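You operate a simulated robot arm through the tools that you are given. There is no shell and no other tool.

The job below is to be done with a simulated two-armed robot. You get a single attempt, and the scene is never put back.

JOB
Put the blue module in slot A and the green one in slot C, then check the rack.
Fine: switch the rack on after the modules are in.

The check looks at the end state, three seconds after you hand in, the way a careful person would. Anything else that was tipped, shoved, dropped, spilled or broken makes it a failure.

ROBOT AND FRAMES
Two 7-joint arms with two-finger parallel grippers on one trunk that stands fixed in place. Base frame: the origin is at the foot of the trunk, x ahead of it, y to its left, z up; the work surface is at about z = 0.853. Lengths are in m, angles in rad, forces in N, time in s.
The left shoulder is at [0.063, 0.196, 1.129], the right one opposite. With the tool pointing down near the work surface each hand reaches from about 0.3 to 0.72 m from the base axis, measured 20 degrees to its own side. Payload 1.57 kg a hand.
The TCP of each hand is the grasp point between the finger pads, 0.03 m short of the fingertips. In the tool frame z runs along the fingers and y along their closing line. Largest opening 0.11 m; finger width 0.024, thickness 0.012; the body of the gripper, 0.048 by 0.112 m, starts 0.078 m behind the TCP.
Orientation is that of the tool frame in the base frame, as a unit quaternion [x, y, z, w]. With the fingers straight down and closing along the base's y, the tool's x points along the base's -x, its y along +y and its z along -z.

CONTROLS
- The arms move only by the tool arm_command. It takes "left_motion", "right_motion" or both (then of equal length, played together; a hand with none holds still); each is a list of rows, each a list of 7 numbers: the shift along the tool's x, y, z in m, then the turn, a rotation vector about the tool's x, y, z in rad, then the closure, from 0 (fully open) to 1 (shut). In form: [[x, y, z, rx, ry, rz, gripper], ...]. A call has 1 to 20 rows; each row shifts and turns the commanded pose from where the row before left it, along the tool's axes as they then stand. Each row takes 0.2 s and may step no farther than 0.05 m and 0.15 rad from the row before; otherwise, or with a gripper value out of range, the whole call is refused. Where a pose cannot be reached the arm comes as near as it can. A force on the tool above 40 N (or 10 N above the force at the start of the call, whichever is more), or a blocked arm, ends the call early, and 0.2 s more pass. The fingers move at their own pace (about 0.072 m/s each) and stop on an object; they squeeze with about 35 N. The grip force told is the motor's: it shows also when the fingers shut on nothing. Time passes only in rows, and 0.2 s behind the last, so rows that do not move let the fingers close. It gives the time, the measured TCP pose, the force on the tool (base axes), the opening and the grip force at its end, in the units of the frame above (readings bear some noise), with the torque about the TCP (base axes, N m) and any sound that the robot's microphone picked up.
- Cameras (640 x 400 px; columns grow to the right, rows downward): "scene" is now at [0.1021, -0.0182, 1.7033]; the picture's right is [-0.21, -0.98, -0.00], its down [-0.82, 0.18, -0.54] and it looks along [0.53, -0.11, -0.84] (base axes); focal length 337 px, centre (320, 200). "left" rides on the left gripper at [0.07, -0.016, -0.141] in its tool frame; the picture's right is [0.23, 0.97, 0.00], its down [-0.85, 0.20, -0.48] and it looks along [-0.47, 0.11, 0.88] (tool axes); focal length 222 px, centre (320, 200). "right" rides on the right gripper at [0.07, 0.016, -0.141] in its tool frame; the picture's right is [-0.23, 0.97, 0.00], its down [-0.86, -0.20, -0.48] and it looks along [-0.47, -0.11, 0.88] (tool axes); focal length 222 px, centre (320, 200). There is no depth. A picture from a camera that has moved, and an enlarged one, comes with that camera's place and axes in the base frame and with its lens.
- get_image(camera): a new picture of that camera. No time passes.
- lift_body(by): slides the trunk up (or, below 0, down) by that many m; the arms and the scene camera ride with it, the base frame stays. It gives what a move gives, with no picture.
- head_to(pan, tilt): turns the head with the scene camera to pan (to the left, within 1.501 rad either way) and tilt (down, from -0.506 to 1.204), counted from straight ahead of the robot. It gives what a move gives.
- enlarge(camera, box): a new picture of the part [left, top, right, bottom] of that camera's present view, enlarged. No time passes.
- hand_in(): hands the job in; it is judged then, once.

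Places have to be worked out from the pictures, the camera data and where the tool is seen. Open the grippers and draw the arms clear of the work before you hand the job in, unless the task says otherwise.

The tools are called after "Request:" as a command line: name --argument value ..., lists and objects as JSON in quotes. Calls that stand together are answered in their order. arm_command: Moves the arms, as the interface text tells. Its arguments: {"type":"object","properties":{"left_motion":{"type":"array","items":{"type":"array","items":{"type":"number"}}},"right_motion":{"type":"array","items":{"type":"array","items":{"type":"number"}}}},"required":[]} The other tools are called the same way: lift_body (by) slides the trunk up or down; head_to (pan, tilt) turns the head that bears the scene camera; get_image (camera) takes a picture; enlarge (camera, box) takes an enlarged picture of a part of a camera's view; hand_in () hands the job in.

At the start:

```text
clock: 0.0
left_position: [0.4508, 0.0225, 1.1823]
left_tool_rot: [-0.001, 1.0, 0.001, -0.001]
left_contact_force: [0.0, 0.2, 0.9]
left_moment: [-0.02, 0.02, -0.02]
left_opening: 0.1103
left_grasp_force: 0.1
right_position: [0.4883, -0.4088, 1.1485]
right_tool_rot: [0.0, 1.0, 0.001, -0.001]
right_contact_force: [-0.5, -0.2, -0.1]
right_moment: [-0.01, -0.03, 0.04]
right_opening: 0.1099
right_grasp_force: 0.1
trunk travel left (down, up): [-0.725, 0.265]
head pan, tilt: [-0.213, 0.998]
```

scene: 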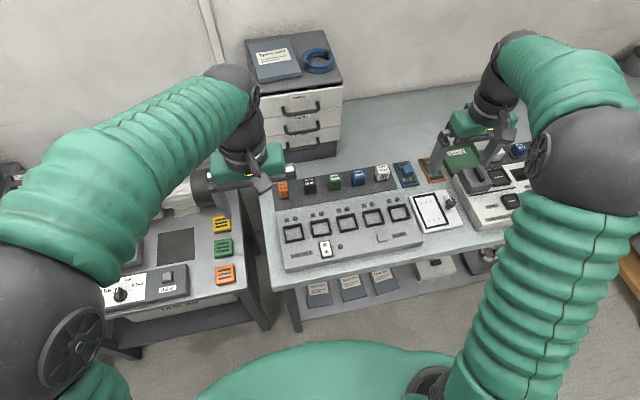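
right: 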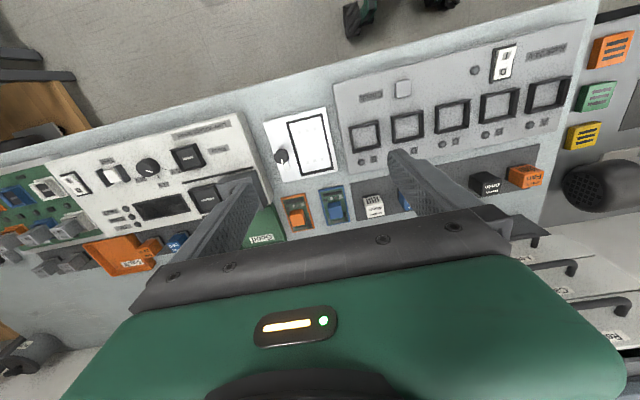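
left: 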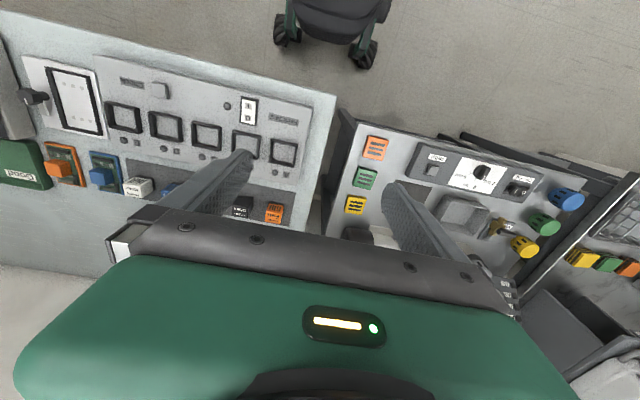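

I'll start with close looks at the rack and modules to read the labels before moving anything.

Request:
enlarge --camera "scene" --box '[260, 150, 440, 270]'

Request:
enlarge --camera "right" --box '[330, 20, 600, 220]'

Request:
enlarge --camera "left" --box '[0, 40, 330, 240]'

Request:
enlarge --camera "scene" --box '[380, 120, 560, 240]'

```text
3.33 times, centred on (350, 210) of scene
camera zoom: at [0.1021, -0.0182, 1.7033], right [-0.21, -0.98, 0.0], down [-0.82, 0.18, -0.54], along [0.53, -0.11, -0.84], focal length 1124 px, centre (220, 167)
```

zoom: 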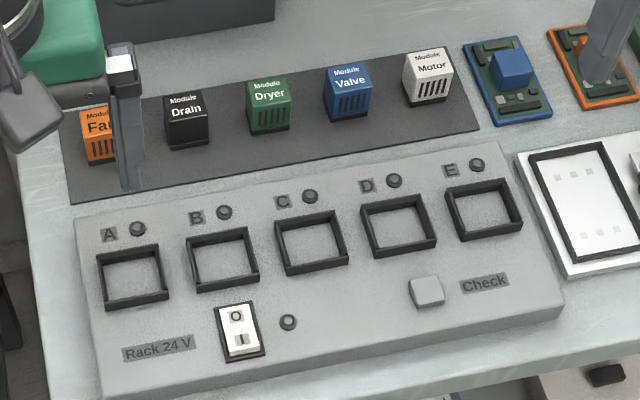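

```text
2.00 times, centred on (465, 120) of right
camera zoom: at [0.4191, -0.3926, 1.2892], right [0.23, 0.97, 0.0], down [0.86, -0.2, 0.48], along [0.46, -0.11, -0.88], focal length 444 px, centre (30, 360)
```

zoom: 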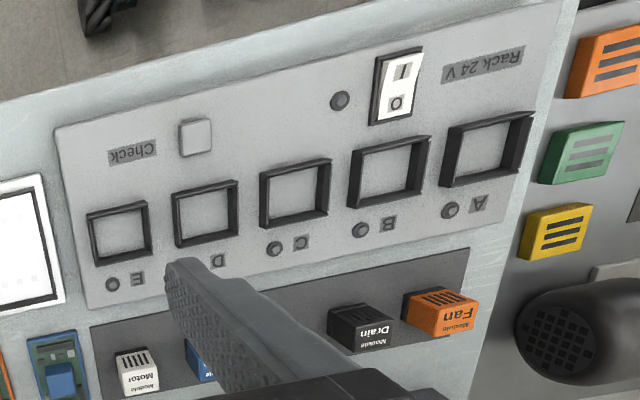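

```text
1.94 times, centred on (165, 140) of left
camera zoom: at [0.381, 0.0069, 1.3231], right [-0.23, 0.97, 0.0], down [0.86, 0.2, 0.48], along [0.47, 0.11, -0.88], focal length 431 px, centre (621, 316)
```

zoom: 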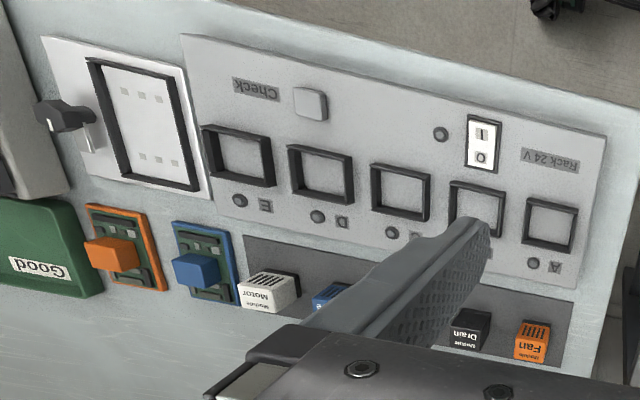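

```text
3.33 times, centred on (470, 180) of scene
camera zoom: at [0.1021, -0.0182, 1.7033], right [-0.21, -0.98, 0.0], down [-0.82, 0.18, -0.54], along [0.53, -0.11, -0.84], focal length 1124 px, centre (-180, 267)
```

zoom: 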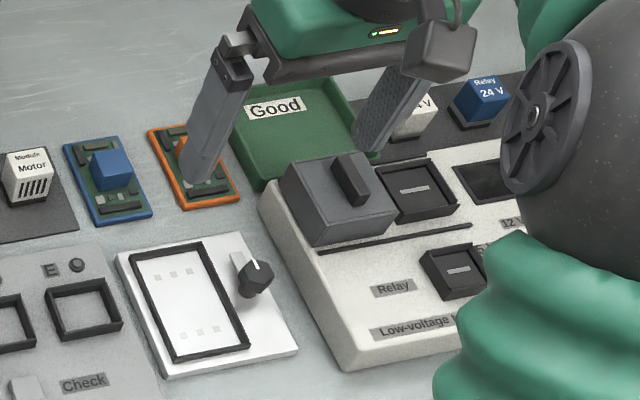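

The rack reads A–E along its frames. Behind it are the modules: orange Fan, black Drain, green Dryer, blue Valve and white Motor. The power rocker and Check button are on the front. I'll draw the left arm away to the left and bring the right hand nearer to the module row for a closer look.

Request:
arm_command --left_motion '[[0, 0.045, 0, 0, 0, 0, 0], [0, 0.045, 0, 0, 0, 0, 0], [0, 0.045, 0, 0, 0, 0, 0], [0, 0.045, 0, 0, 0, 0, 0], [0, 0.045, 0, 0, 0, 0, 0], [0, 0.045, 0, 0, 0, 0, 0]]' --right_motion '[[-0.01, 0.03, 0, 0, 0, 0, 0], [-0.01, 0.03, 0, 0, 0, 0, 0], [-0.01, 0.03, 0.015, 0, 0, 0, 0], [-0.01, 0.03, 0.025, 0, 0, 0, 0], [-0.01, 0.03, 0.025, 0, 0, 0, 0], [-0.01, 0.02, 0.025, 0, 0, 0, 0]]'

Request:
get_image --camera "right"

Request:
get_image --camera "scene"

```text
clock: 1.4
left_position: [0.4499, 0.2978, 1.1813]
left_tool_rot: [0.0, 1.0, -0.001, -0.001]
left_contact_force: [-0.1, 0.5, 0.5]
left_moment: [-0.03, 0.01, 0.0]
left_opening: 0.11
left_grasp_force: 0.1
right_position: [0.548, -0.2326, 1.059]
right_tool_rot: [0.0, 1.0, -0.002, 0.0]
right_contact_force: [0.2, 0.5, -0.8]
right_moment: [0.0, -0.01, 0.0]
right_opening: 0.1101
right_grasp_force: 0.0
trunk travel left (down, up): [-0.725, 0.265]
head pan, tilt: [-0.213, 0.998]
```

```text
taken
camera right: at [0.48, -0.2162, 1.2007], right [0.23, 0.97, 0.0], down [0.86, -0.2, 0.48], along [0.47, -0.11, -0.88], focal length 222 px, centre (320, 200)
```

right: 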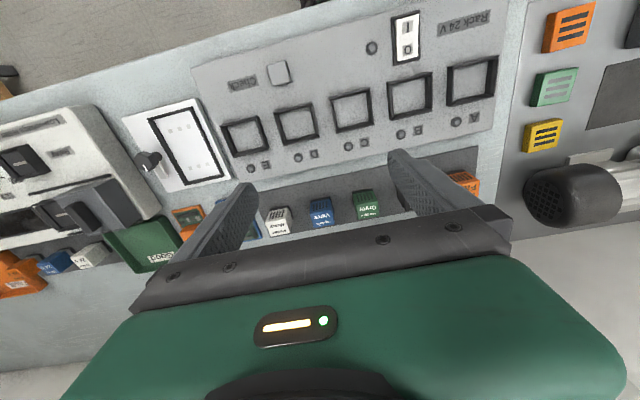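

```text
taken
camera scene: at [0.1044, -0.0112, 1.7032], right [-0.21, -0.98, 0.0], down [-0.82, 0.18, -0.54], along [0.53, -0.12, -0.84], focal length 337 px, centre (320, 200)
```

scene: 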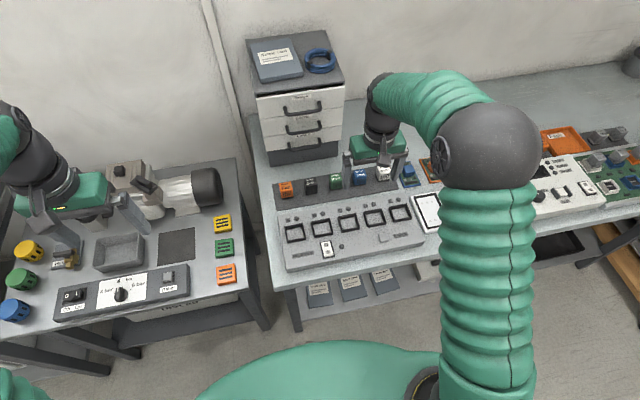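

The arms moved as commanded. I'll zoom in on the modules and slots from the scene camera and the right hand camera to triangulate positions.

Request:
enlarge --camera "scene" --box '[270, 165, 420, 265]'

Request:
enlarge --camera "right" --box '[220, 60, 510, 250]'

Request:
enlarge --camera "right" --box '[250, 170, 400, 250]'

```text
4.00 times, centred on (345, 215) of scene
camera zoom: at [0.1044, -0.0112, 1.7032], right [-0.21, -0.98, 0.0], down [-0.82, 0.18, -0.54], along [0.53, -0.12, -0.84], focal length 1348 px, centre (220, 140)
```

zoom: 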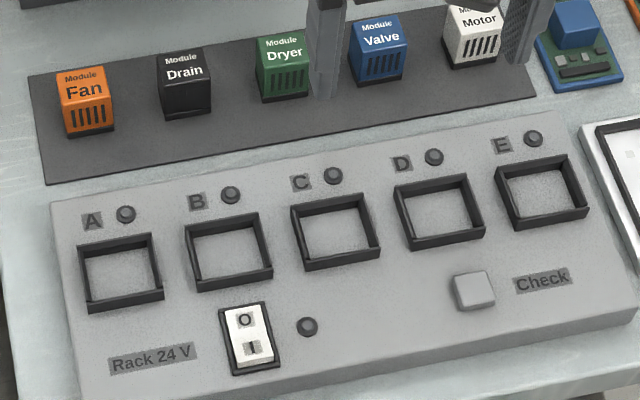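

```text
2.11 times, centred on (365, 155) of right
camera zoom: at [0.48, -0.2162, 1.2007], right [0.23, 0.97, 0.0], down [0.86, -0.2, 0.48], along [0.47, -0.11, -0.88], focal length 468 px, centre (225, 295)
```

zoom: 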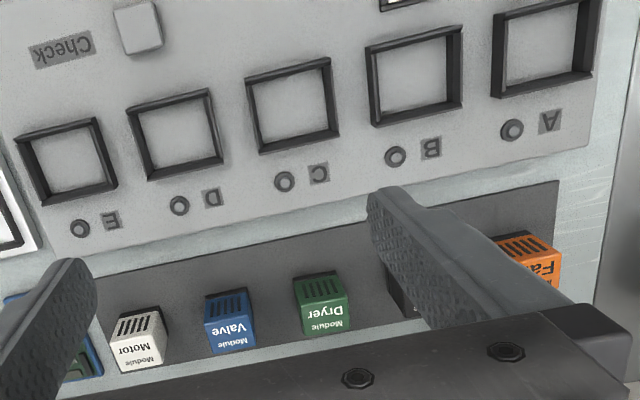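

```text
4.27 times, centred on (325, 210) of right
camera zoom: at [0.48, -0.2162, 1.2007], right [0.23, 0.97, 0.0], down [0.86, -0.2, 0.48], along [0.47, -0.11, -0.88], focal length 948 px, centre (299, 157)
```

zoom: 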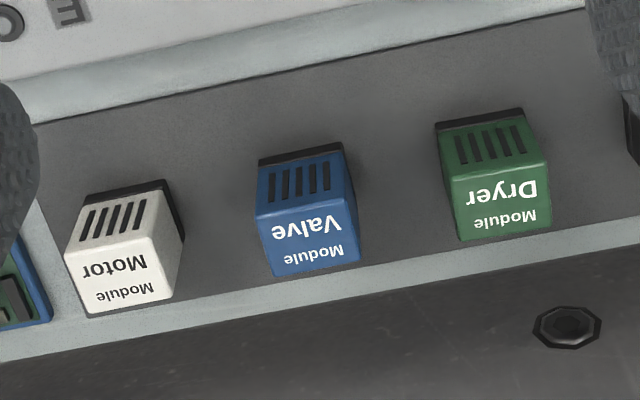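

From triangulation, the Valve top is at about (0.677, -0.258) and the Dryer at about (0.678, -0.185). Module tops are near z 0.895. Slots run along x≈0.523, with A at y≈-0.035 and C at y≈-0.184. Everything lines up with the base axes. I'll hover above the Valve with the fingers partly closed.

Request:
arm_command --right_motion '[[-0.032, -0.006, 0.01, 0, 0, 0, 0.4], [-0.032, -0.006, 0.015, 0, 0, 0, 0.4], [-0.032, -0.006, 0.02, 0, 0, 0, 0.4], [-0.032, -0.007, 0.02, 0, 0, 0, 0.4], [0, 0, 0, 0, 0, 0, 0.4], [0, 0, 0, 0, 0, 0, 0.4]]'

Request:
get_image --camera "right"

Request:
enlarge --camera "scene" --box '[270, 145, 430, 245]'

```text
clock: 2.8
left_position: [0.4482, 0.294, 1.1826]
left_tool_rot: [-0.001, 1.0, 0.0, 0.001]
left_contact_force: [-0.2, -0.2, 0.0]
left_moment: [0.01, -0.02, 0.02]
left_opening: 0.1102
left_grasp_force: 0.0
right_position: [0.6764, -0.2598, 0.9942]
right_tool_rot: [0.0, 1.0, -0.002, 0.001]
right_contact_force: [0.1, 0.4, 0.3]
right_moment: [-0.01, -0.02, 0.01]
right_opening: 0.066
right_grasp_force: 0.1
trunk travel left (down, up): [-0.725, 0.265]
head pan, tilt: [-0.213, 0.998]
```

```text
taken
camera right: at [0.6081, -0.244, 1.1355], right [0.23, 0.97, 0.0], down [0.86, -0.2, 0.48], along [0.47, -0.11, -0.88], focal length 222 px, centre (320, 200)
```

right: 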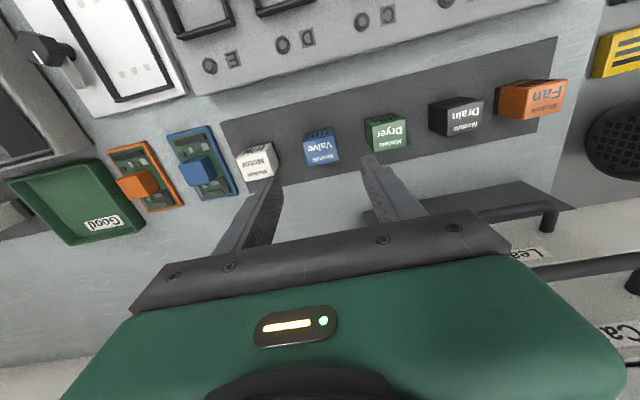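

```text
4.00 times, centred on (350, 195) of scene
camera zoom: at [0.1017, -0.0161, 1.7034], right [-0.21, -0.98, 0.0], down [-0.82, 0.18, -0.54], along [0.53, -0.11, -0.84], focal length 1348 px, centre (200, 220)
```

zoom: 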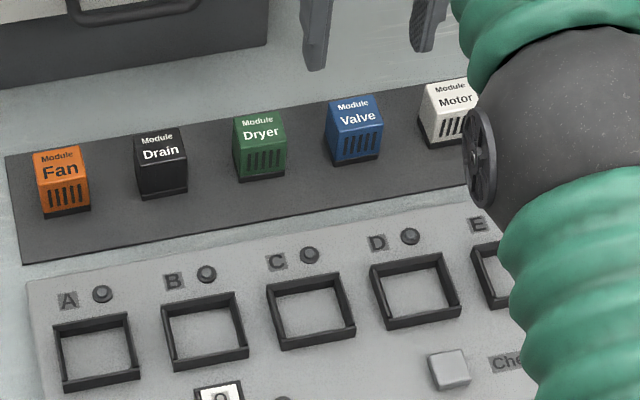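

The point directly below the TCP at module-top height should appear at about pixel (321, 153), which falls on the Valve's label. I'll enlarge to check the centring precisely.

Request:
enlarge --camera "right" --box '[260, 110, 420, 210]'

```text
4.00 times, centred on (340, 160) of right
camera zoom: at [0.6081, -0.244, 1.1355], right [0.23, 0.97, 0.0], down [0.86, -0.2, 0.48], along [0.47, -0.11, -0.88], focal length 888 px, centre (240, 360)
```

zoom: 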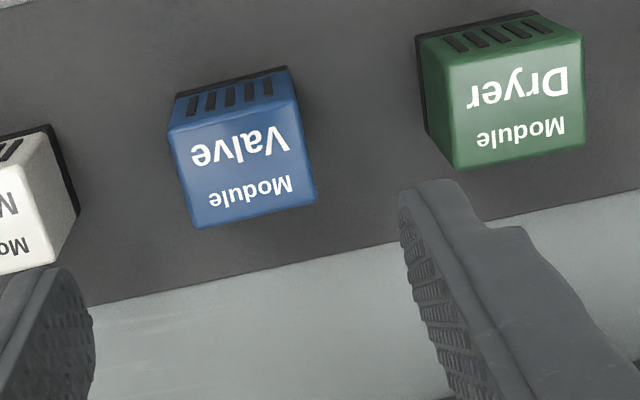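

The Valve's top face spans about x 0.661–0.690 and y -0.277–-0.2415, so the hand is centred to within 1–2 mm. I'll go straight down around it, stopping the fingertips about 17 mm above the mat.

Request:
arm_command --right_motion '[[0.001, 0, 0.025, 0, 0, 0, 0.4], [0, 0, 0.025, 0, 0, 0, 0.4], [0, 0, 0.022, 0, 0, 0, 0.4], [0, 0, 0.02, 0, 0, 0, 0.4], [0, 0, 0, 0, 0, 0, 0.4]]'

Request:
enlarge --camera "right" --box '[240, 110, 400, 210]'

Request:
enlarge --camera "scene" --box '[300, 140, 430, 220]'

```text
clock: 4.0
left_position: [0.4486, 0.2931, 1.1836]
left_tool_rot: [-0.001, 1.0, 0.0, 0.0]
left_contact_force: [-0.3, -0.5, 0.8]
left_moment: [-0.01, 0.01, 0.0]
left_opening: 0.1101
left_grasp_force: 0.1
right_position: [0.6756, -0.2631, 0.9004]
right_tool_rot: [0.0, 1.0, -0.001, 0.0]
right_contact_force: [-0.2, 0.3, 0.7]
right_moment: [0.02, -0.01, -0.02]
right_opening: 0.066
right_grasp_force: 0.1
trunk travel left (down, up): [-0.725, 0.265]
head pan, tilt: [-0.213, 0.998]
```

```text
4.00 times, centred on (320, 160) of right
camera zoom: at [0.6068, -0.2466, 1.0415], right [0.23, 0.97, 0.0], down [0.86, -0.2, 0.48], along [0.47, -0.11, -0.88], focal length 888 px, centre (320, 360)
```

zoom: 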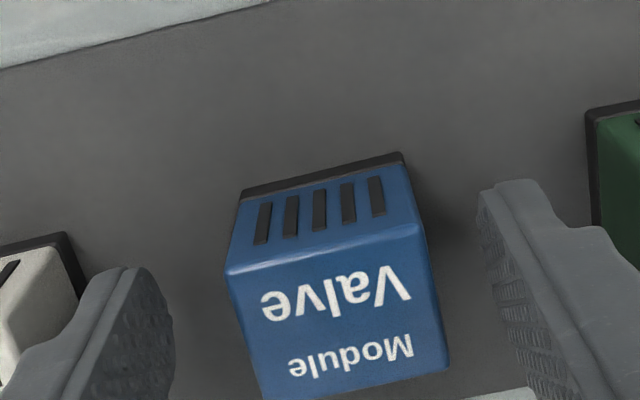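

```text
4.92 times, centred on (365, 180) of scene
camera zoom: at [0.1028, -0.0161, 1.7033], right [-0.21, -0.98, 0.0], down [-0.82, 0.18, -0.54], along [0.53, -0.11, -0.84], focal length 1659 px, centre (98, 298)
```

zoom: 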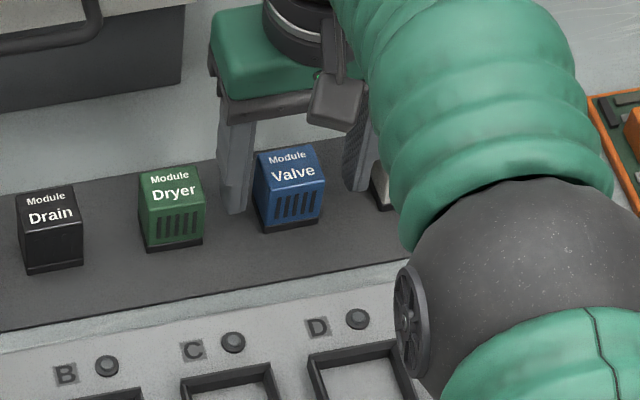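

The module sits between the pads, but the hand has drifted about 3 mm towards the Motor side. I'll nudge it +3 mm in y and then close.

Request:
arm_command --right_motion '[[0, 0.003, 0, 0, 0, 0, 0.4], [0, 0, 0, 0, 0, 0, 0.6], [0, 0, 0, 0, 0, 0, 0.75], [0, 0, 0, 0, 0, 0, 0.8], [0, 0, 0, 0, 0, 0, 0.8]]'

Request:
enlarge --camera "right" --box '[240, 110, 400, 210]'

```text
clock: 5.2
left_position: [0.4483, 0.2936, 1.1829]
left_tool_rot: [0.0, 1.0, 0.0, 0.0]
left_contact_force: [0.5, 0.8, -0.8]
left_moment: [0.02, 0.0, -0.04]
left_opening: 0.1101
left_grasp_force: 0.0
right_position: [0.6768, -0.2593, 0.9002]
right_tool_rot: [0.0, 1.0, -0.001, 0.0]
right_contact_force: [0.7, -0.3, 0.7]
right_moment: [0.03, -0.01, 0.01]
right_opening: 0.035
right_grasp_force: 35.0
trunk travel left (down, up): [-0.725, 0.265]
head pan, tilt: [-0.213, 0.998]
```

```text
4.00 times, centred on (320, 160) of right
camera zoom: at [0.607, -0.2436, 1.0423], right [0.23, 0.97, 0.0], down [0.86, -0.2, 0.48], along [0.47, -0.11, -0.88], focal length 888 px, centre (320, 360)
```

zoom: 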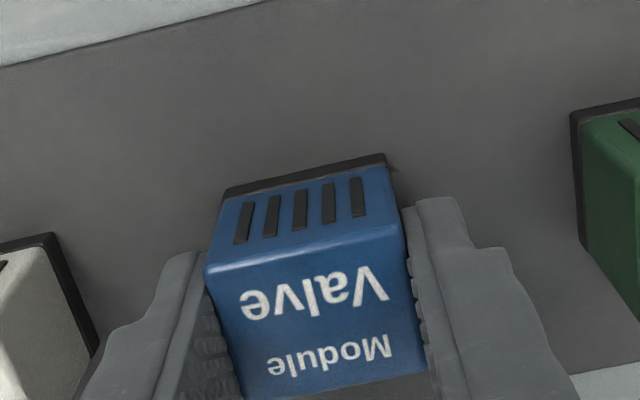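

The grip is good: opening 0.035 at 35 N, with the module square in the fingers. I'll lift straight up and check that it comes along.

Request:
arm_command --right_motion '[[0, 0, -0.01, 0, 0, 0, 0.8], [0, 0, -0.02, 0, 0, 0, 0.8], [0, 0, -0.03, 0, 0, 0, 0.8], [0, 0, -0.04, 0, 0, 0, 0.8], [0, 0, 0, 0, 0, 0, 0.8]]'

Request:
get_image --camera "right"

Request:
enlarge --camera "scene" --box '[270, 145, 430, 245]'

```text
clock: 6.4
left_position: [0.4499, 0.293, 1.1819]
left_tool_rot: [0.0, 1.0, 0.0, 0.0]
left_contact_force: [0.2, -0.2, -0.6]
left_moment: [-0.02, -0.03, 0.0]
left_opening: 0.1099
left_grasp_force: 0.0
right_position: [0.6769, -0.259, 1.0022]
right_tool_rot: [-0.001, 1.0, -0.002, -0.001]
right_contact_force: [-0.1, 0.0, -0.7]
right_moment: [0.01, 0.03, 0.01]
right_opening: 0.0352
right_grasp_force: 35.4
trunk travel left (down, up): [-0.725, 0.265]
head pan, tilt: [-0.213, 0.998]
```

```text
taken
camera right: at [0.6081, -0.2441, 1.1441], right [0.23, 0.97, 0.0], down [0.86, -0.2, 0.48], along [0.47, -0.11, -0.88], focal length 222 px, centre (320, 200)
```

right: 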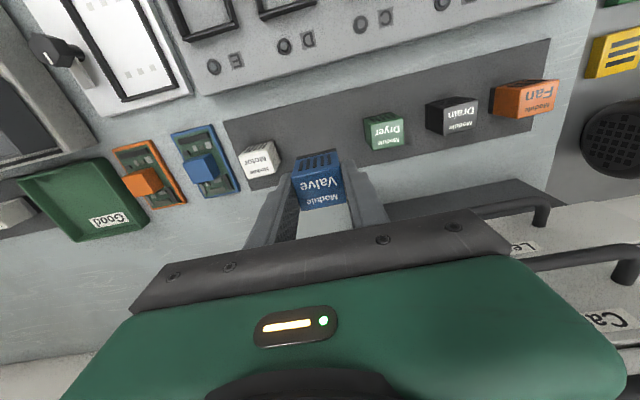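

```text
4.00 times, centred on (350, 195) of scene
camera zoom: at [0.1036, -0.0159, 1.7032], right [-0.21, -0.98, 0.0], down [-0.82, 0.18, -0.54], along [0.53, -0.11, -0.84], focal length 1348 px, centre (200, 220)
```

zoom: 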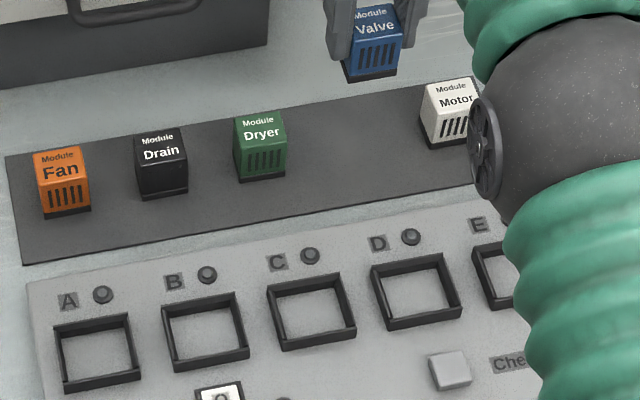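

The module came up cleanly and is held upright. I'll carry it at this height over to slot A.

Request:
arm_command --right_motion '[[0.022, 0.016, 0, 0, 0, 0, 0.8], [0.022, 0.032, 0, 0, 0, 0, 0.8], [0.022, 0.032, 0, 0, 0, 0, 0.8], [0.022, 0.032, 0, 0, 0, 0, 0.8], [0.022, 0.032, 0, 0, 0, 0, 0.8], [0.022, 0.032, 0, 0, 0, 0, 0.8], [0.022, 0.032, 0, 0, 0, 0, 0.8], [0, 0.016, 0, 0, 0, 0, 0.8], [0, 0, 0, 0, 0, 0, 0.8], [0, 0, 0, 0, 0, 0, 0.8]]'

Request:
get_image --camera "right"

Request:
get_image --camera "left"

Request:
enlarge --camera "scene" --box '[270, 165, 430, 265]'

```text
clock: 8.6
left_position: [0.4483, 0.2936, 1.1821]
left_tool_rot: [0.0, 1.0, -0.001, -0.001]
left_contact_force: [-0.5, 1.0, -0.3]
left_moment: [0.04, 0.02, -0.04]
left_opening: 0.1102
left_grasp_force: 0.2
right_position: [0.5184, -0.0334, 1.0009]
right_tool_rot: [0.0, 1.0, -0.001, 0.001]
right_contact_force: [-0.3, -0.4, -1.1]
right_moment: [0.02, -0.01, -0.01]
right_opening: 0.0348
right_grasp_force: 35.0
trunk travel left (down, up): [-0.725, 0.265]
head pan, tilt: [-0.213, 0.998]
```

```text
taken
camera right: at [0.45, -0.017, 1.1427], right [0.23, 0.97, 0.0], down [0.86, -0.2, 0.48], along [0.47, -0.11, -0.88], focal length 222 px, centre (320, 200)
```

right: 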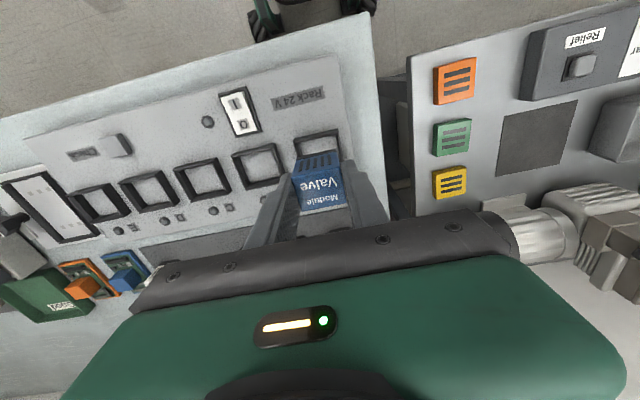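

```text
taken
camera left: at [0.379, 0.2786, 1.3232], right [-0.23, 0.97, 0.0], down [0.85, 0.2, 0.48], along [0.47, 0.11, -0.88], focal length 222 px, centre (320, 200)
```

left: 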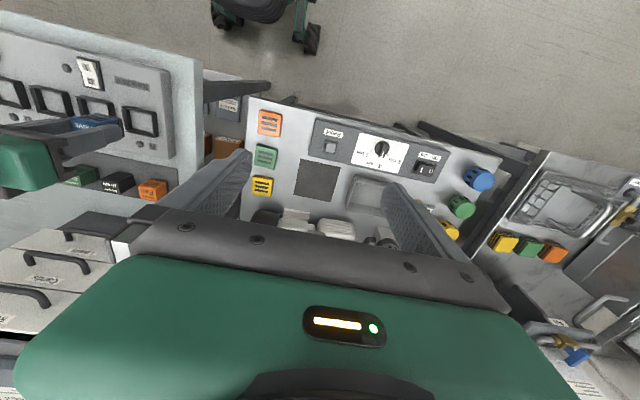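

```text
4.00 times, centred on (350, 215) of scene
camera zoom: at [0.1021, -0.015, 1.7033], right [-0.21, -0.98, 0.0], down [-0.82, 0.18, -0.54], along [0.53, -0.12, -0.84], focal length 1348 px, centre (200, 140)
```

zoom: 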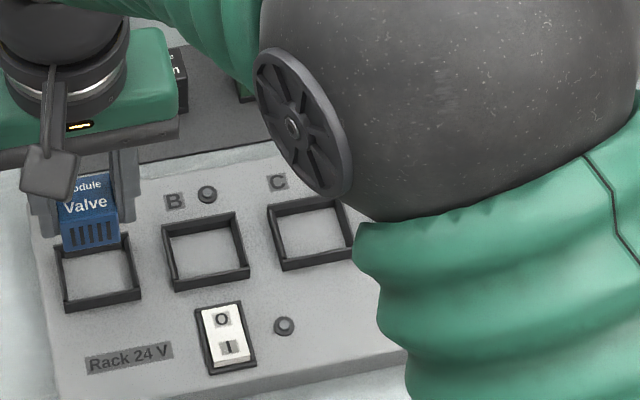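

I'm above slot A. I'll enlarge the hand camera view to measure the slot frame relative to the held module.

Request:
enlarge --camera "right" --box '[220, 110, 380, 210]'

Request:
enlarge --camera "scene" --box '[270, 190, 350, 240]'

Request:
enlarge --camera "left" --box '[0, 60, 200, 200]'

```text
4.00 times, centred on (300, 160) of right
camera zoom: at [0.45, -0.017, 1.1427], right [0.23, 0.97, 0.0], down [0.86, -0.2, 0.48], along [0.47, -0.11, -0.88], focal length 888 px, centre (400, 360)
```

zoom: 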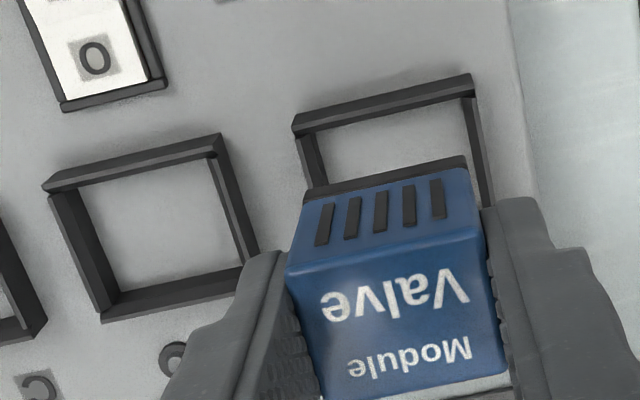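

```text
8.00 times, centred on (310, 215) of scene
camera zoom: at [0.1021, -0.015, 1.7033], right [-0.21, -0.98, 0.0], down [-0.82, 0.18, -0.54], along [0.53, -0.12, -0.84], focal length 2696 px, centre (400, 80)
```

zoom: 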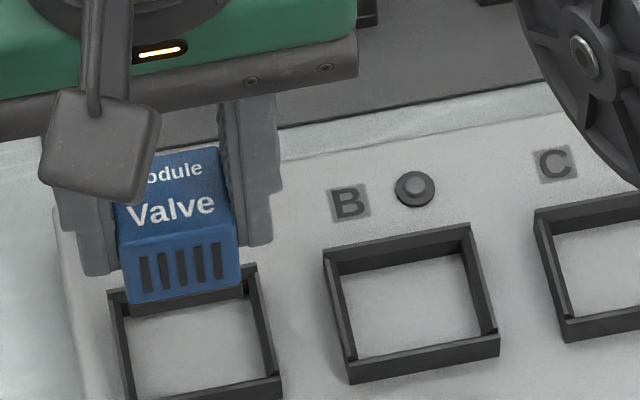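

```text
2.86 times, centred on (100, 130) of left
camera zoom: at [0.379, 0.2786, 1.3232], right [-0.23, 0.97, 0.0], down [0.85, 0.2, 0.48], along [0.47, 0.11, -0.88], focal length 635 px, centre (949, 400)
```

zoom: 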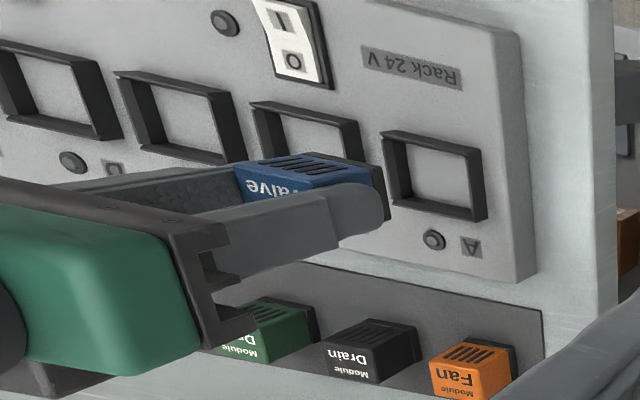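

Slot A's frame spans about x 0.500–0.5455 and y -0.0595–-0.0085, so its centre is (0.523, -0.034). The held module is centred at about (0.519, -0.033). I'll shift +4 mm in x and lower partway, then look again.

Request:
arm_command --right_motion '[[-0.004, -0.001, 0.01, 0, 0, 0, 0.8], [0, 0, 0.015, 0, 0, 0, 0.8], [0, 0, 0.015, 0, 0, 0, 0.8], [0, 0, 0, 0, 0, 0, 0.8], [0, 0, 0, 0, 0, 0, 0.8]]'

Request:
enlarge --camera "right" --box '[220, 110, 380, 210]'

Request:
enlarge --camera "scene" --box '[270, 190, 350, 240]'

Request:
enlarge --camera "left" --box '[0, 60, 200, 200]'

```text
clock: 9.8
left_position: [0.4491, 0.2943, 1.1824]
left_tool_rot: [0.0, 1.0, -0.001, 0.0]
left_contact_force: [-0.6, -0.6, 0.6]
left_moment: [0.0, 0.01, 0.02]
left_opening: 0.1098
left_grasp_force: 0.0
right_position: [0.5219, -0.035, 0.9601]
right_tool_rot: [0.0, 1.0, -0.001, 0.0]
right_contact_force: [0.4, 0.6, -0.3]
right_moment: [-0.02, -0.04, -0.01]
right_opening: 0.0352
right_grasp_force: 35.0
trunk travel left (down, up): [-0.725, 0.265]
head pan, tilt: [-0.213, 0.998]
```

```text
4.00 times, centred on (300, 160) of right
camera zoom: at [0.4533, -0.0183, 1.1019], right [0.23, 0.97, 0.0], down [0.86, -0.2, 0.48], along [0.47, -0.11, -0.88], focal length 888 px, centre (400, 360)
```

zoom: 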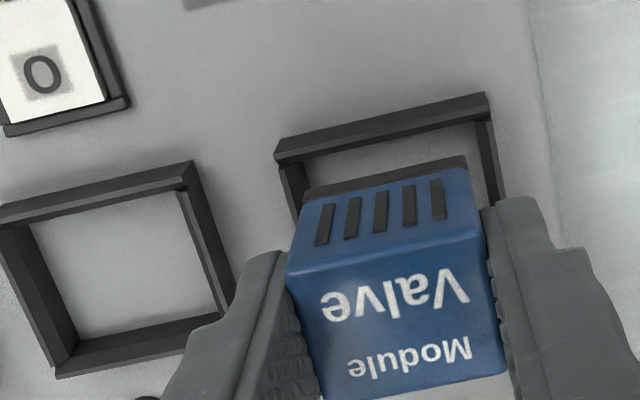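

```text
8.00 times, centred on (310, 215) of scene
camera zoom: at [0.1025, -0.0145, 1.7033], right [-0.21, -0.98, 0.0], down [-0.82, 0.18, -0.54], along [0.53, -0.12, -0.84], focal length 2696 px, centre (400, 80)
```

zoom: 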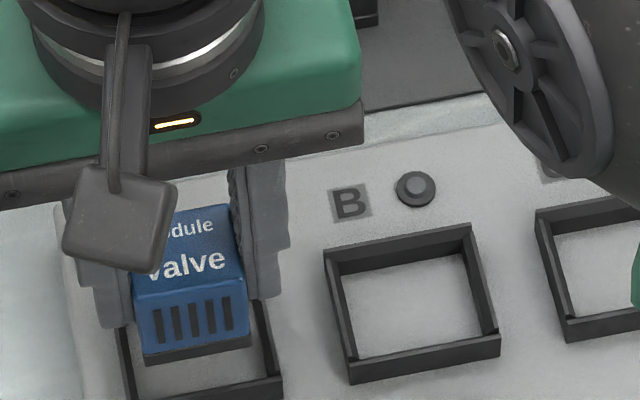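

```text
2.86 times, centred on (100, 130) of left
camera zoom: at [0.3793, 0.2791, 1.323], right [-0.23, 0.97, 0.0], down [0.85, 0.2, 0.48], along [0.47, 0.11, -0.88], focal length 635 px, centre (949, 400)
```

zoom: 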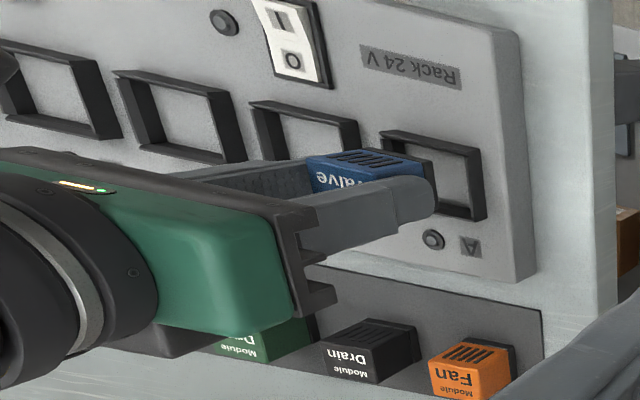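

Alignment still looks right: slot centre ≈ (0.523, -0.035), hand at (0.522, -0.035). I'll lower another 13 mm, to just above the frame rim, for a final check.

Request:
arm_command --right_motion '[[-0.001, 0, 0.007, 0, 0, 0, 0.8], [0, 0, 0.006, 0, 0, 0, 0.8], [0, 0, 0, 0, 0, 0, 0.8], [0, 0, 0, 0, 0, 0, 0.8]]'

Request:
enlarge --camera "right" --box '[260, 110, 380, 185]'

Request:
enlarge --camera "scene" --box '[270, 200, 334, 240]'

Request:
enlarge --camera "left" --box '[60, 80, 180, 155]'

```text
clock: 10.8
left_position: [0.449, 0.295, 1.1829]
left_tool_rot: [-0.001, 1.0, -0.001, 0.0]
left_contact_force: [-0.3, -0.1, 0.4]
left_moment: [0.02, 0.02, -0.02]
left_opening: 0.11
left_grasp_force: 0.0
right_position: [0.5228, -0.0348, 0.9477]
right_tool_rot: [-0.001, 1.0, 0.0, 0.0]
right_contact_force: [0.0, 0.4, -0.9]
right_moment: [0.0, 0.01, 0.0]
right_opening: 0.0349
right_grasp_force: 34.5
trunk travel left (down, up): [-0.725, 0.265]
head pan, tilt: [-0.213, 0.998]
```

```text
5.33 times, centred on (320, 148) of right
camera zoom: at [0.4539, -0.0181, 1.0889], right [0.23, 0.97, 0.0], down [0.86, -0.2, 0.48], along [0.47, -0.11, -0.88], focal length 1185 px, centre (320, 480)
```

zoom: 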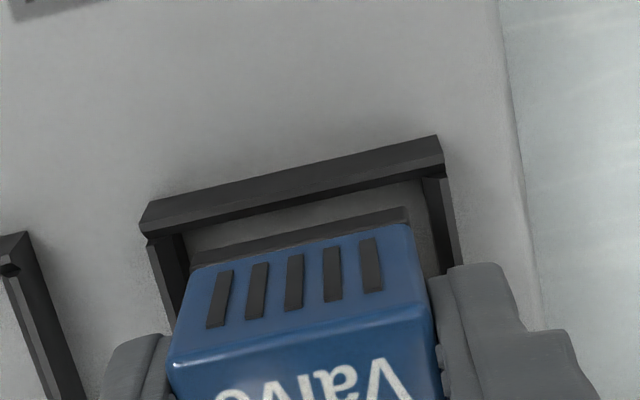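

```text
10.00 times, centred on (302, 220) of scene
camera zoom: at [0.1026, -0.0145, 1.7033], right [-0.21, -0.98, 0.0], down [-0.82, 0.18, -0.54], along [0.53, -0.12, -0.84], focal length 3370 px, centre (500, 0)
```

zoom: 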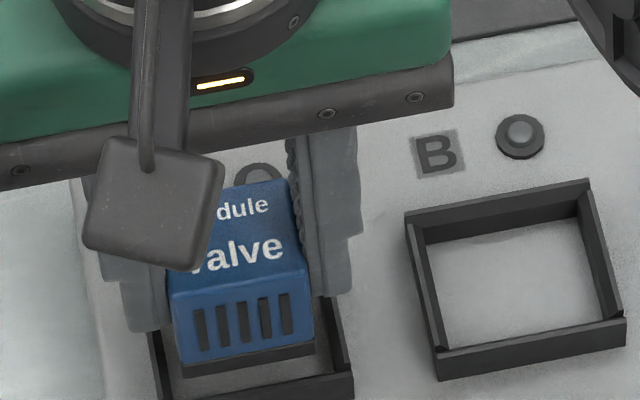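

```text
5.33 times, centred on (120, 118) of left
camera zoom: at [0.3794, 0.2791, 1.323], right [-0.23, 0.97, 0.0], down [0.85, 0.2, 0.48], along [0.47, 0.11, -0.88], focal length 1185 px, centre (1387, 640)
```

zoom: 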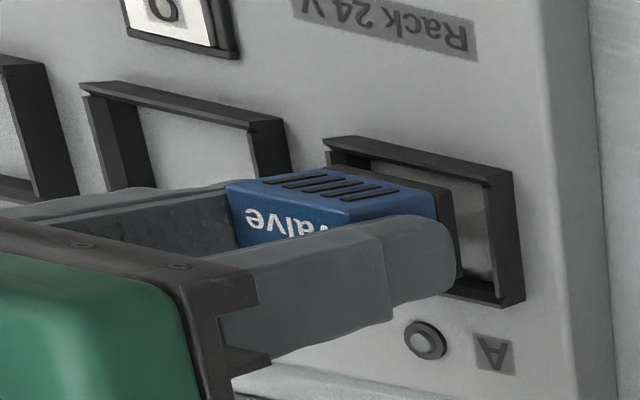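

Before going lower I want a more exact reading of the x-gap between the module base and the near wall of the frame, so I'm zooming tighter on both views.

Request:
enlarge --camera "scene" --box '[280, 218, 328, 248]'

Request:
enlarge --camera "right" --box '[280, 125, 360, 175]'

Request:
enlarge --camera "left" --box '[100, 95, 164, 135]'

Request:
enlarge --camera "scene" --box '[270, 200, 430, 300]'

```text
13.33 times, centred on (304, 233) of scene
camera zoom: at [0.1026, -0.0145, 1.7033], right [-0.21, -0.98, 0.0], down [-0.82, 0.18, -0.54], along [0.53, -0.12, -0.84], focal length 4494 px, centre (533, -240)
```

zoom: 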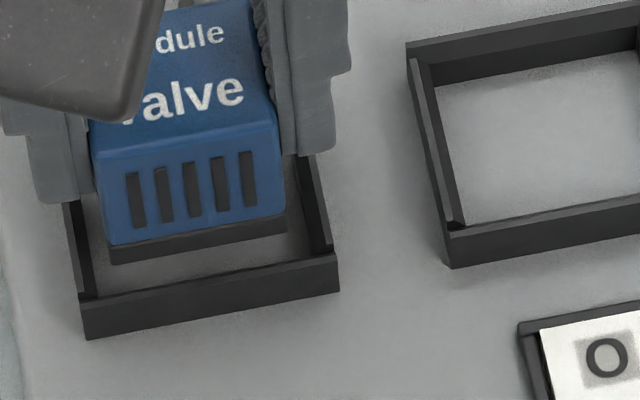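

```text
8.00 times, centred on (320, 150) of right
camera zoom: at [0.4539, -0.0181, 1.0889], right [0.23, 0.97, 0.0], down [0.86, -0.2, 0.48], along [0.47, -0.11, -0.88], focal length 1777 px, centre (320, 600)
```

zoom: 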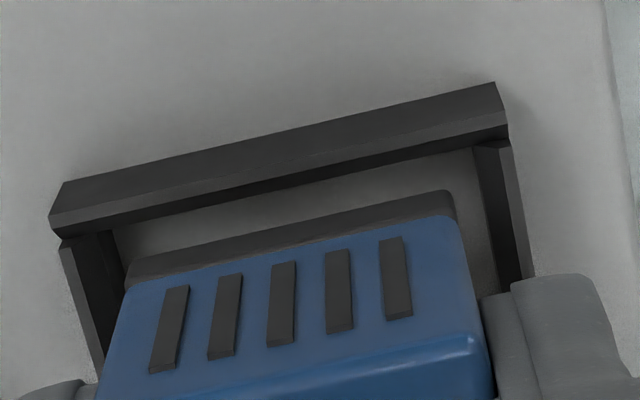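

```text
10.00 times, centred on (132, 115) of left
camera zoom: at [0.3794, 0.2791, 1.323], right [-0.23, 0.97, 0.0], down [0.85, 0.2, 0.48], along [0.47, 0.11, -0.88], focal length 2221 px, centre (2200, 1050)
```

zoom: 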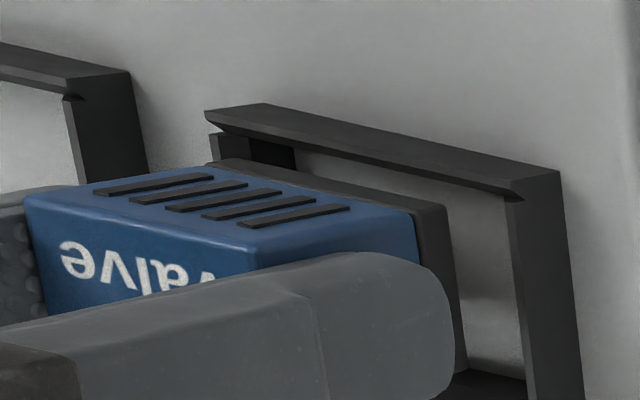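

```text
4.00 times, centred on (350, 250) of scene
camera zoom: at [0.1026, -0.0145, 1.7033], right [-0.21, -0.98, 0.0], down [-0.82, 0.18, -0.54], along [0.53, -0.12, -0.84], focal length 1348 px, centre (200, 0)
```

zoom: 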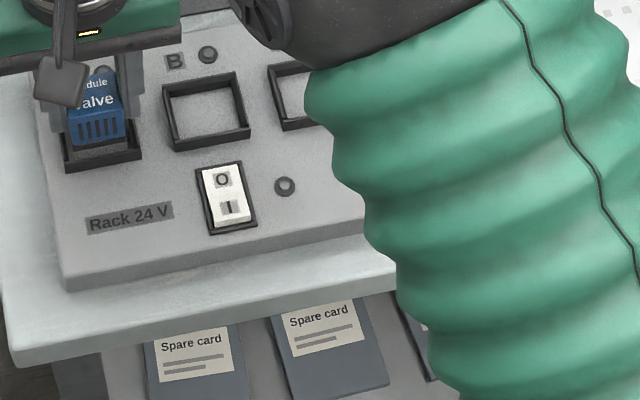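

Combining the two views, the module base is about 12.5 mm above the frame rim. The rim is at z≈0.890 and its walls are 13 mm high. The gap to the near wall is only about 0.8 mm, so I'll shift +2.4 mm in x and -0.5 mm in y, then lower by 7 mm and re-check.

Request:
arm_command --right_motion '[[-0.0024, -0.0005, 0, 0, 0, 0, 0.8], [0, 0, 0.007, 0, 0, 0, 0.8], [0, 0, 0, 0, 0, 0, 0.8], [0, 0, 0, 0, 0, 0, 0.8]]'

Request:
enlarge --camera "scene" --box '[280, 222, 312, 242]'

Request:
enlarge --camera "right" --box '[280, 125, 360, 175]'

Request:
enlarge --camera "left" --box '[100, 95, 164, 135]'

```text
clock: 11.8
left_position: [0.4497, 0.2947, 1.1818]
left_tool_rot: [0.0, 1.0, 0.0, 0.0]
left_contact_force: [0.6, 0.3, 0.0]
left_moment: [0.02, 0.02, 0.0]
left_opening: 0.1098
left_grasp_force: 0.0
right_position: [0.5279, -0.0343, 0.9409]
right_tool_rot: [-0.001, 1.0, -0.001, 0.0]
right_contact_force: [-0.8, 0.8, -0.5]
right_moment: [-0.04, 0.01, 0.02]
right_opening: 0.035
right_grasp_force: 34.8
trunk travel left (down, up): [-0.725, 0.265]
head pan, tilt: [-0.213, 0.998]
```

```text
16.00 times, centred on (296, 232) of scene
camera zoom: at [0.1024, -0.0145, 1.7033], right [-0.21, -0.98, 0.0], down [-0.82, 0.18, -0.54], along [0.53, -0.12, -0.84], focal length 5393 px, centre (704, -312)
```

zoom: 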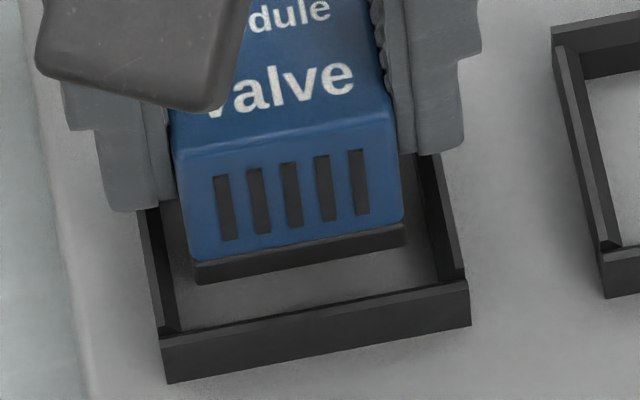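

```text
8.00 times, centred on (320, 150) of right
camera zoom: at [0.4584, -0.0181, 1.0832], right [0.23, 0.97, 0.0], down [0.86, -0.2, 0.48], along [0.47, -0.11, -0.88], focal length 1777 px, centre (320, 600)
```

zoom: 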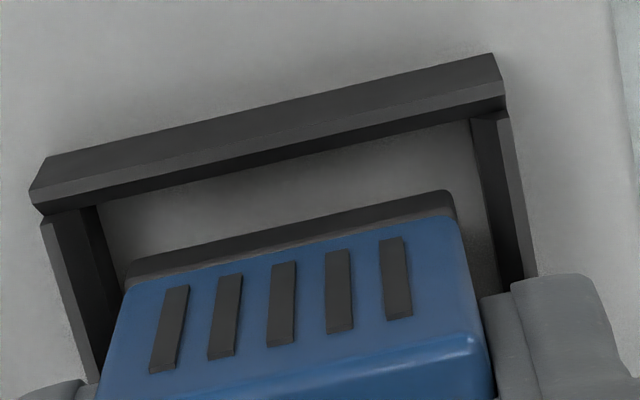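

```text
10.00 times, centred on (132, 115) of left
camera zoom: at [0.3792, 0.2791, 1.323], right [-0.23, 0.97, 0.0], down [0.85, 0.2, 0.48], along [0.47, 0.11, -0.88], focal length 2221 px, centre (2200, 1050)
```

zoom: 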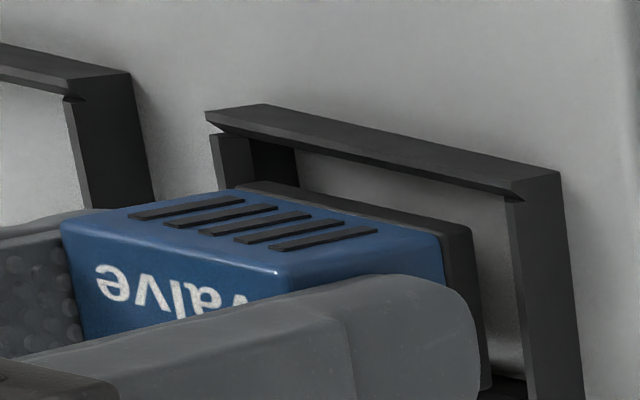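

The hand settled at x=0.528, so the near gap is now about 6 mm and the far gap is close to zero. The slot interior is about x 0.5056–0.5466, centre 0.526. I'll move back 2.2 mm, let it settle, and check again before seating.

Request:
arm_command --right_motion '[[0.0022, -0.0005, 0, 0, 0, 0, 0.8], [0, 0, 0, 0, 0, 0, 0.8], [0, 0, 0, 0, 0, 0, 0.8], [0, 0, 0, 0, 0, 0, 0.8]]'

Request:
enlarge --camera "scene" --box '[280, 222, 312, 242]'

Request:
enlarge --camera "right" --box '[280, 125, 360, 175]'

```text
clock: 12.8
left_position: [0.449, 0.2956, 1.1825]
left_tool_rot: [0.001, 1.0, -0.001, 0.0]
left_contact_force: [0.6, 0.3, -0.2]
left_moment: [-0.01, 0.02, 0.0]
left_opening: 0.1097
left_grasp_force: 0.1
right_position: [0.5241, -0.0355, 0.9416]
right_tool_rot: [0.0, 1.0, -0.001, 0.001]
right_contact_force: [-0.9, 1.0, -0.2]
right_moment: [0.0, 0.01, -0.01]
right_opening: 0.0351
right_grasp_force: 35.1
trunk travel left (down, up): [-0.725, 0.265]
head pan, tilt: [-0.213, 0.998]
```

```text
16.00 times, centred on (296, 232) of scene
camera zoom: at [0.1026, -0.0145, 1.7033], right [-0.21, -0.98, 0.0], down [-0.82, 0.18, -0.54], along [0.53, -0.12, -0.84], focal length 5393 px, centre (704, -312)
```

zoom: 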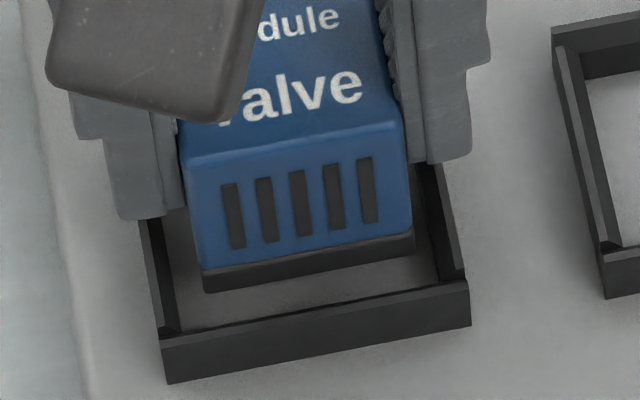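

```text
8.00 times, centred on (320, 150) of right
camera zoom: at [0.4567, -0.0192, 1.083], right [0.23, 0.97, 0.0], down [0.86, -0.2, 0.48], along [0.47, -0.11, -0.88], focal length 1777 px, centre (320, 600)
```

zoom: 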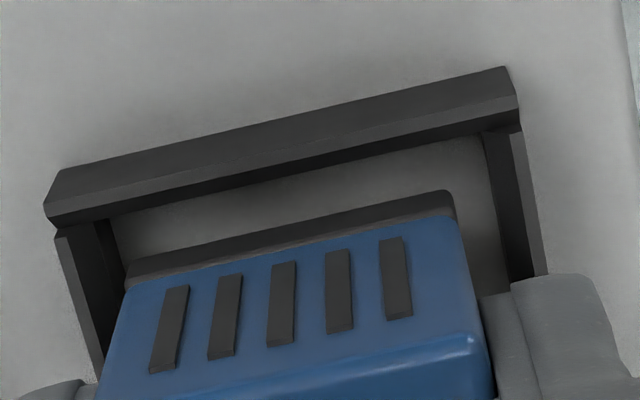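

The module is now centred in y with about a 5 mm near gap. I'll move back another 1.2 mm and lower into the frame in small steps, watching the force.

Request:
arm_command --right_motion '[[0.0012, 0, 0, 0, 0, 0, 0.8], [0, 0, 0, 0, 0, 0, 0.8], [0, 0, 0.004, 0, 0, 0, 0.8], [0, 0, 0.003, 0, 0, 0, 0.8], [0, 0, 0.003, 0, 0, 0, 0.8], [0, 0, 0, 0, 0, 0, 0.8]]'

Request:
enlarge --camera "scene" --box '[280, 222, 312, 242]'

Request:
enlarge --camera "right" --box '[280, 125, 360, 175]'

```text
clock: 14.2
left_position: [0.4489, 0.2942, 1.1817]
left_tool_rot: [0.0, 1.0, -0.001, 0.0]
left_contact_force: [0.7, -0.1, -0.3]
left_moment: [0.0, -0.02, -0.01]
left_opening: 0.1102
left_grasp_force: 0.0
right_position: [0.524, -0.037, 0.9309]
right_tool_rot: [0.0, 1.0, 0.0, 0.0]
right_contact_force: [-0.2, 0.1, -1.4]
right_moment: [0.02, 0.04, -0.01]
right_opening: 0.0351
right_grasp_force: 35.1
trunk travel left (down, up): [-0.725, 0.265]
head pan, tilt: [-0.213, 0.998]
```

```text
16.00 times, centred on (296, 232) of scene
camera zoom: at [0.1026, -0.0145, 1.7033], right [-0.21, -0.98, 0.0], down [-0.82, 0.18, -0.54], along [0.53, -0.12, -0.84], focal length 5393 px, centre (704, -312)
```

zoom: 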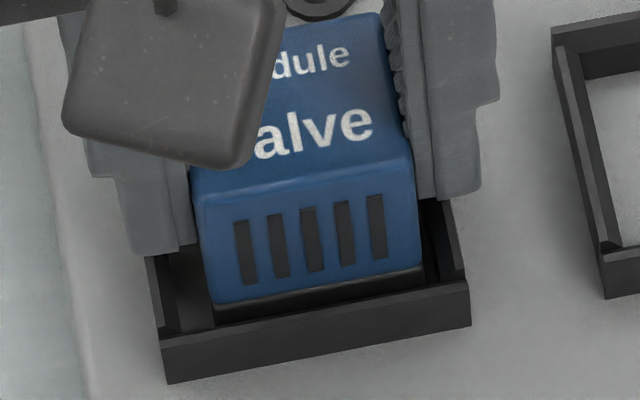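

```text
8.00 times, centred on (320, 150) of right
camera zoom: at [0.4551, -0.0201, 1.0728], right [0.23, 0.97, 0.0], down [0.86, -0.2, 0.48], along [0.47, -0.11, -0.88], focal length 1777 px, centre (320, 600)
```

zoom: 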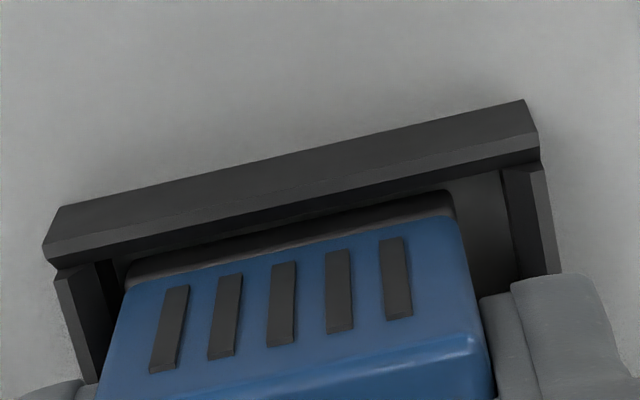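

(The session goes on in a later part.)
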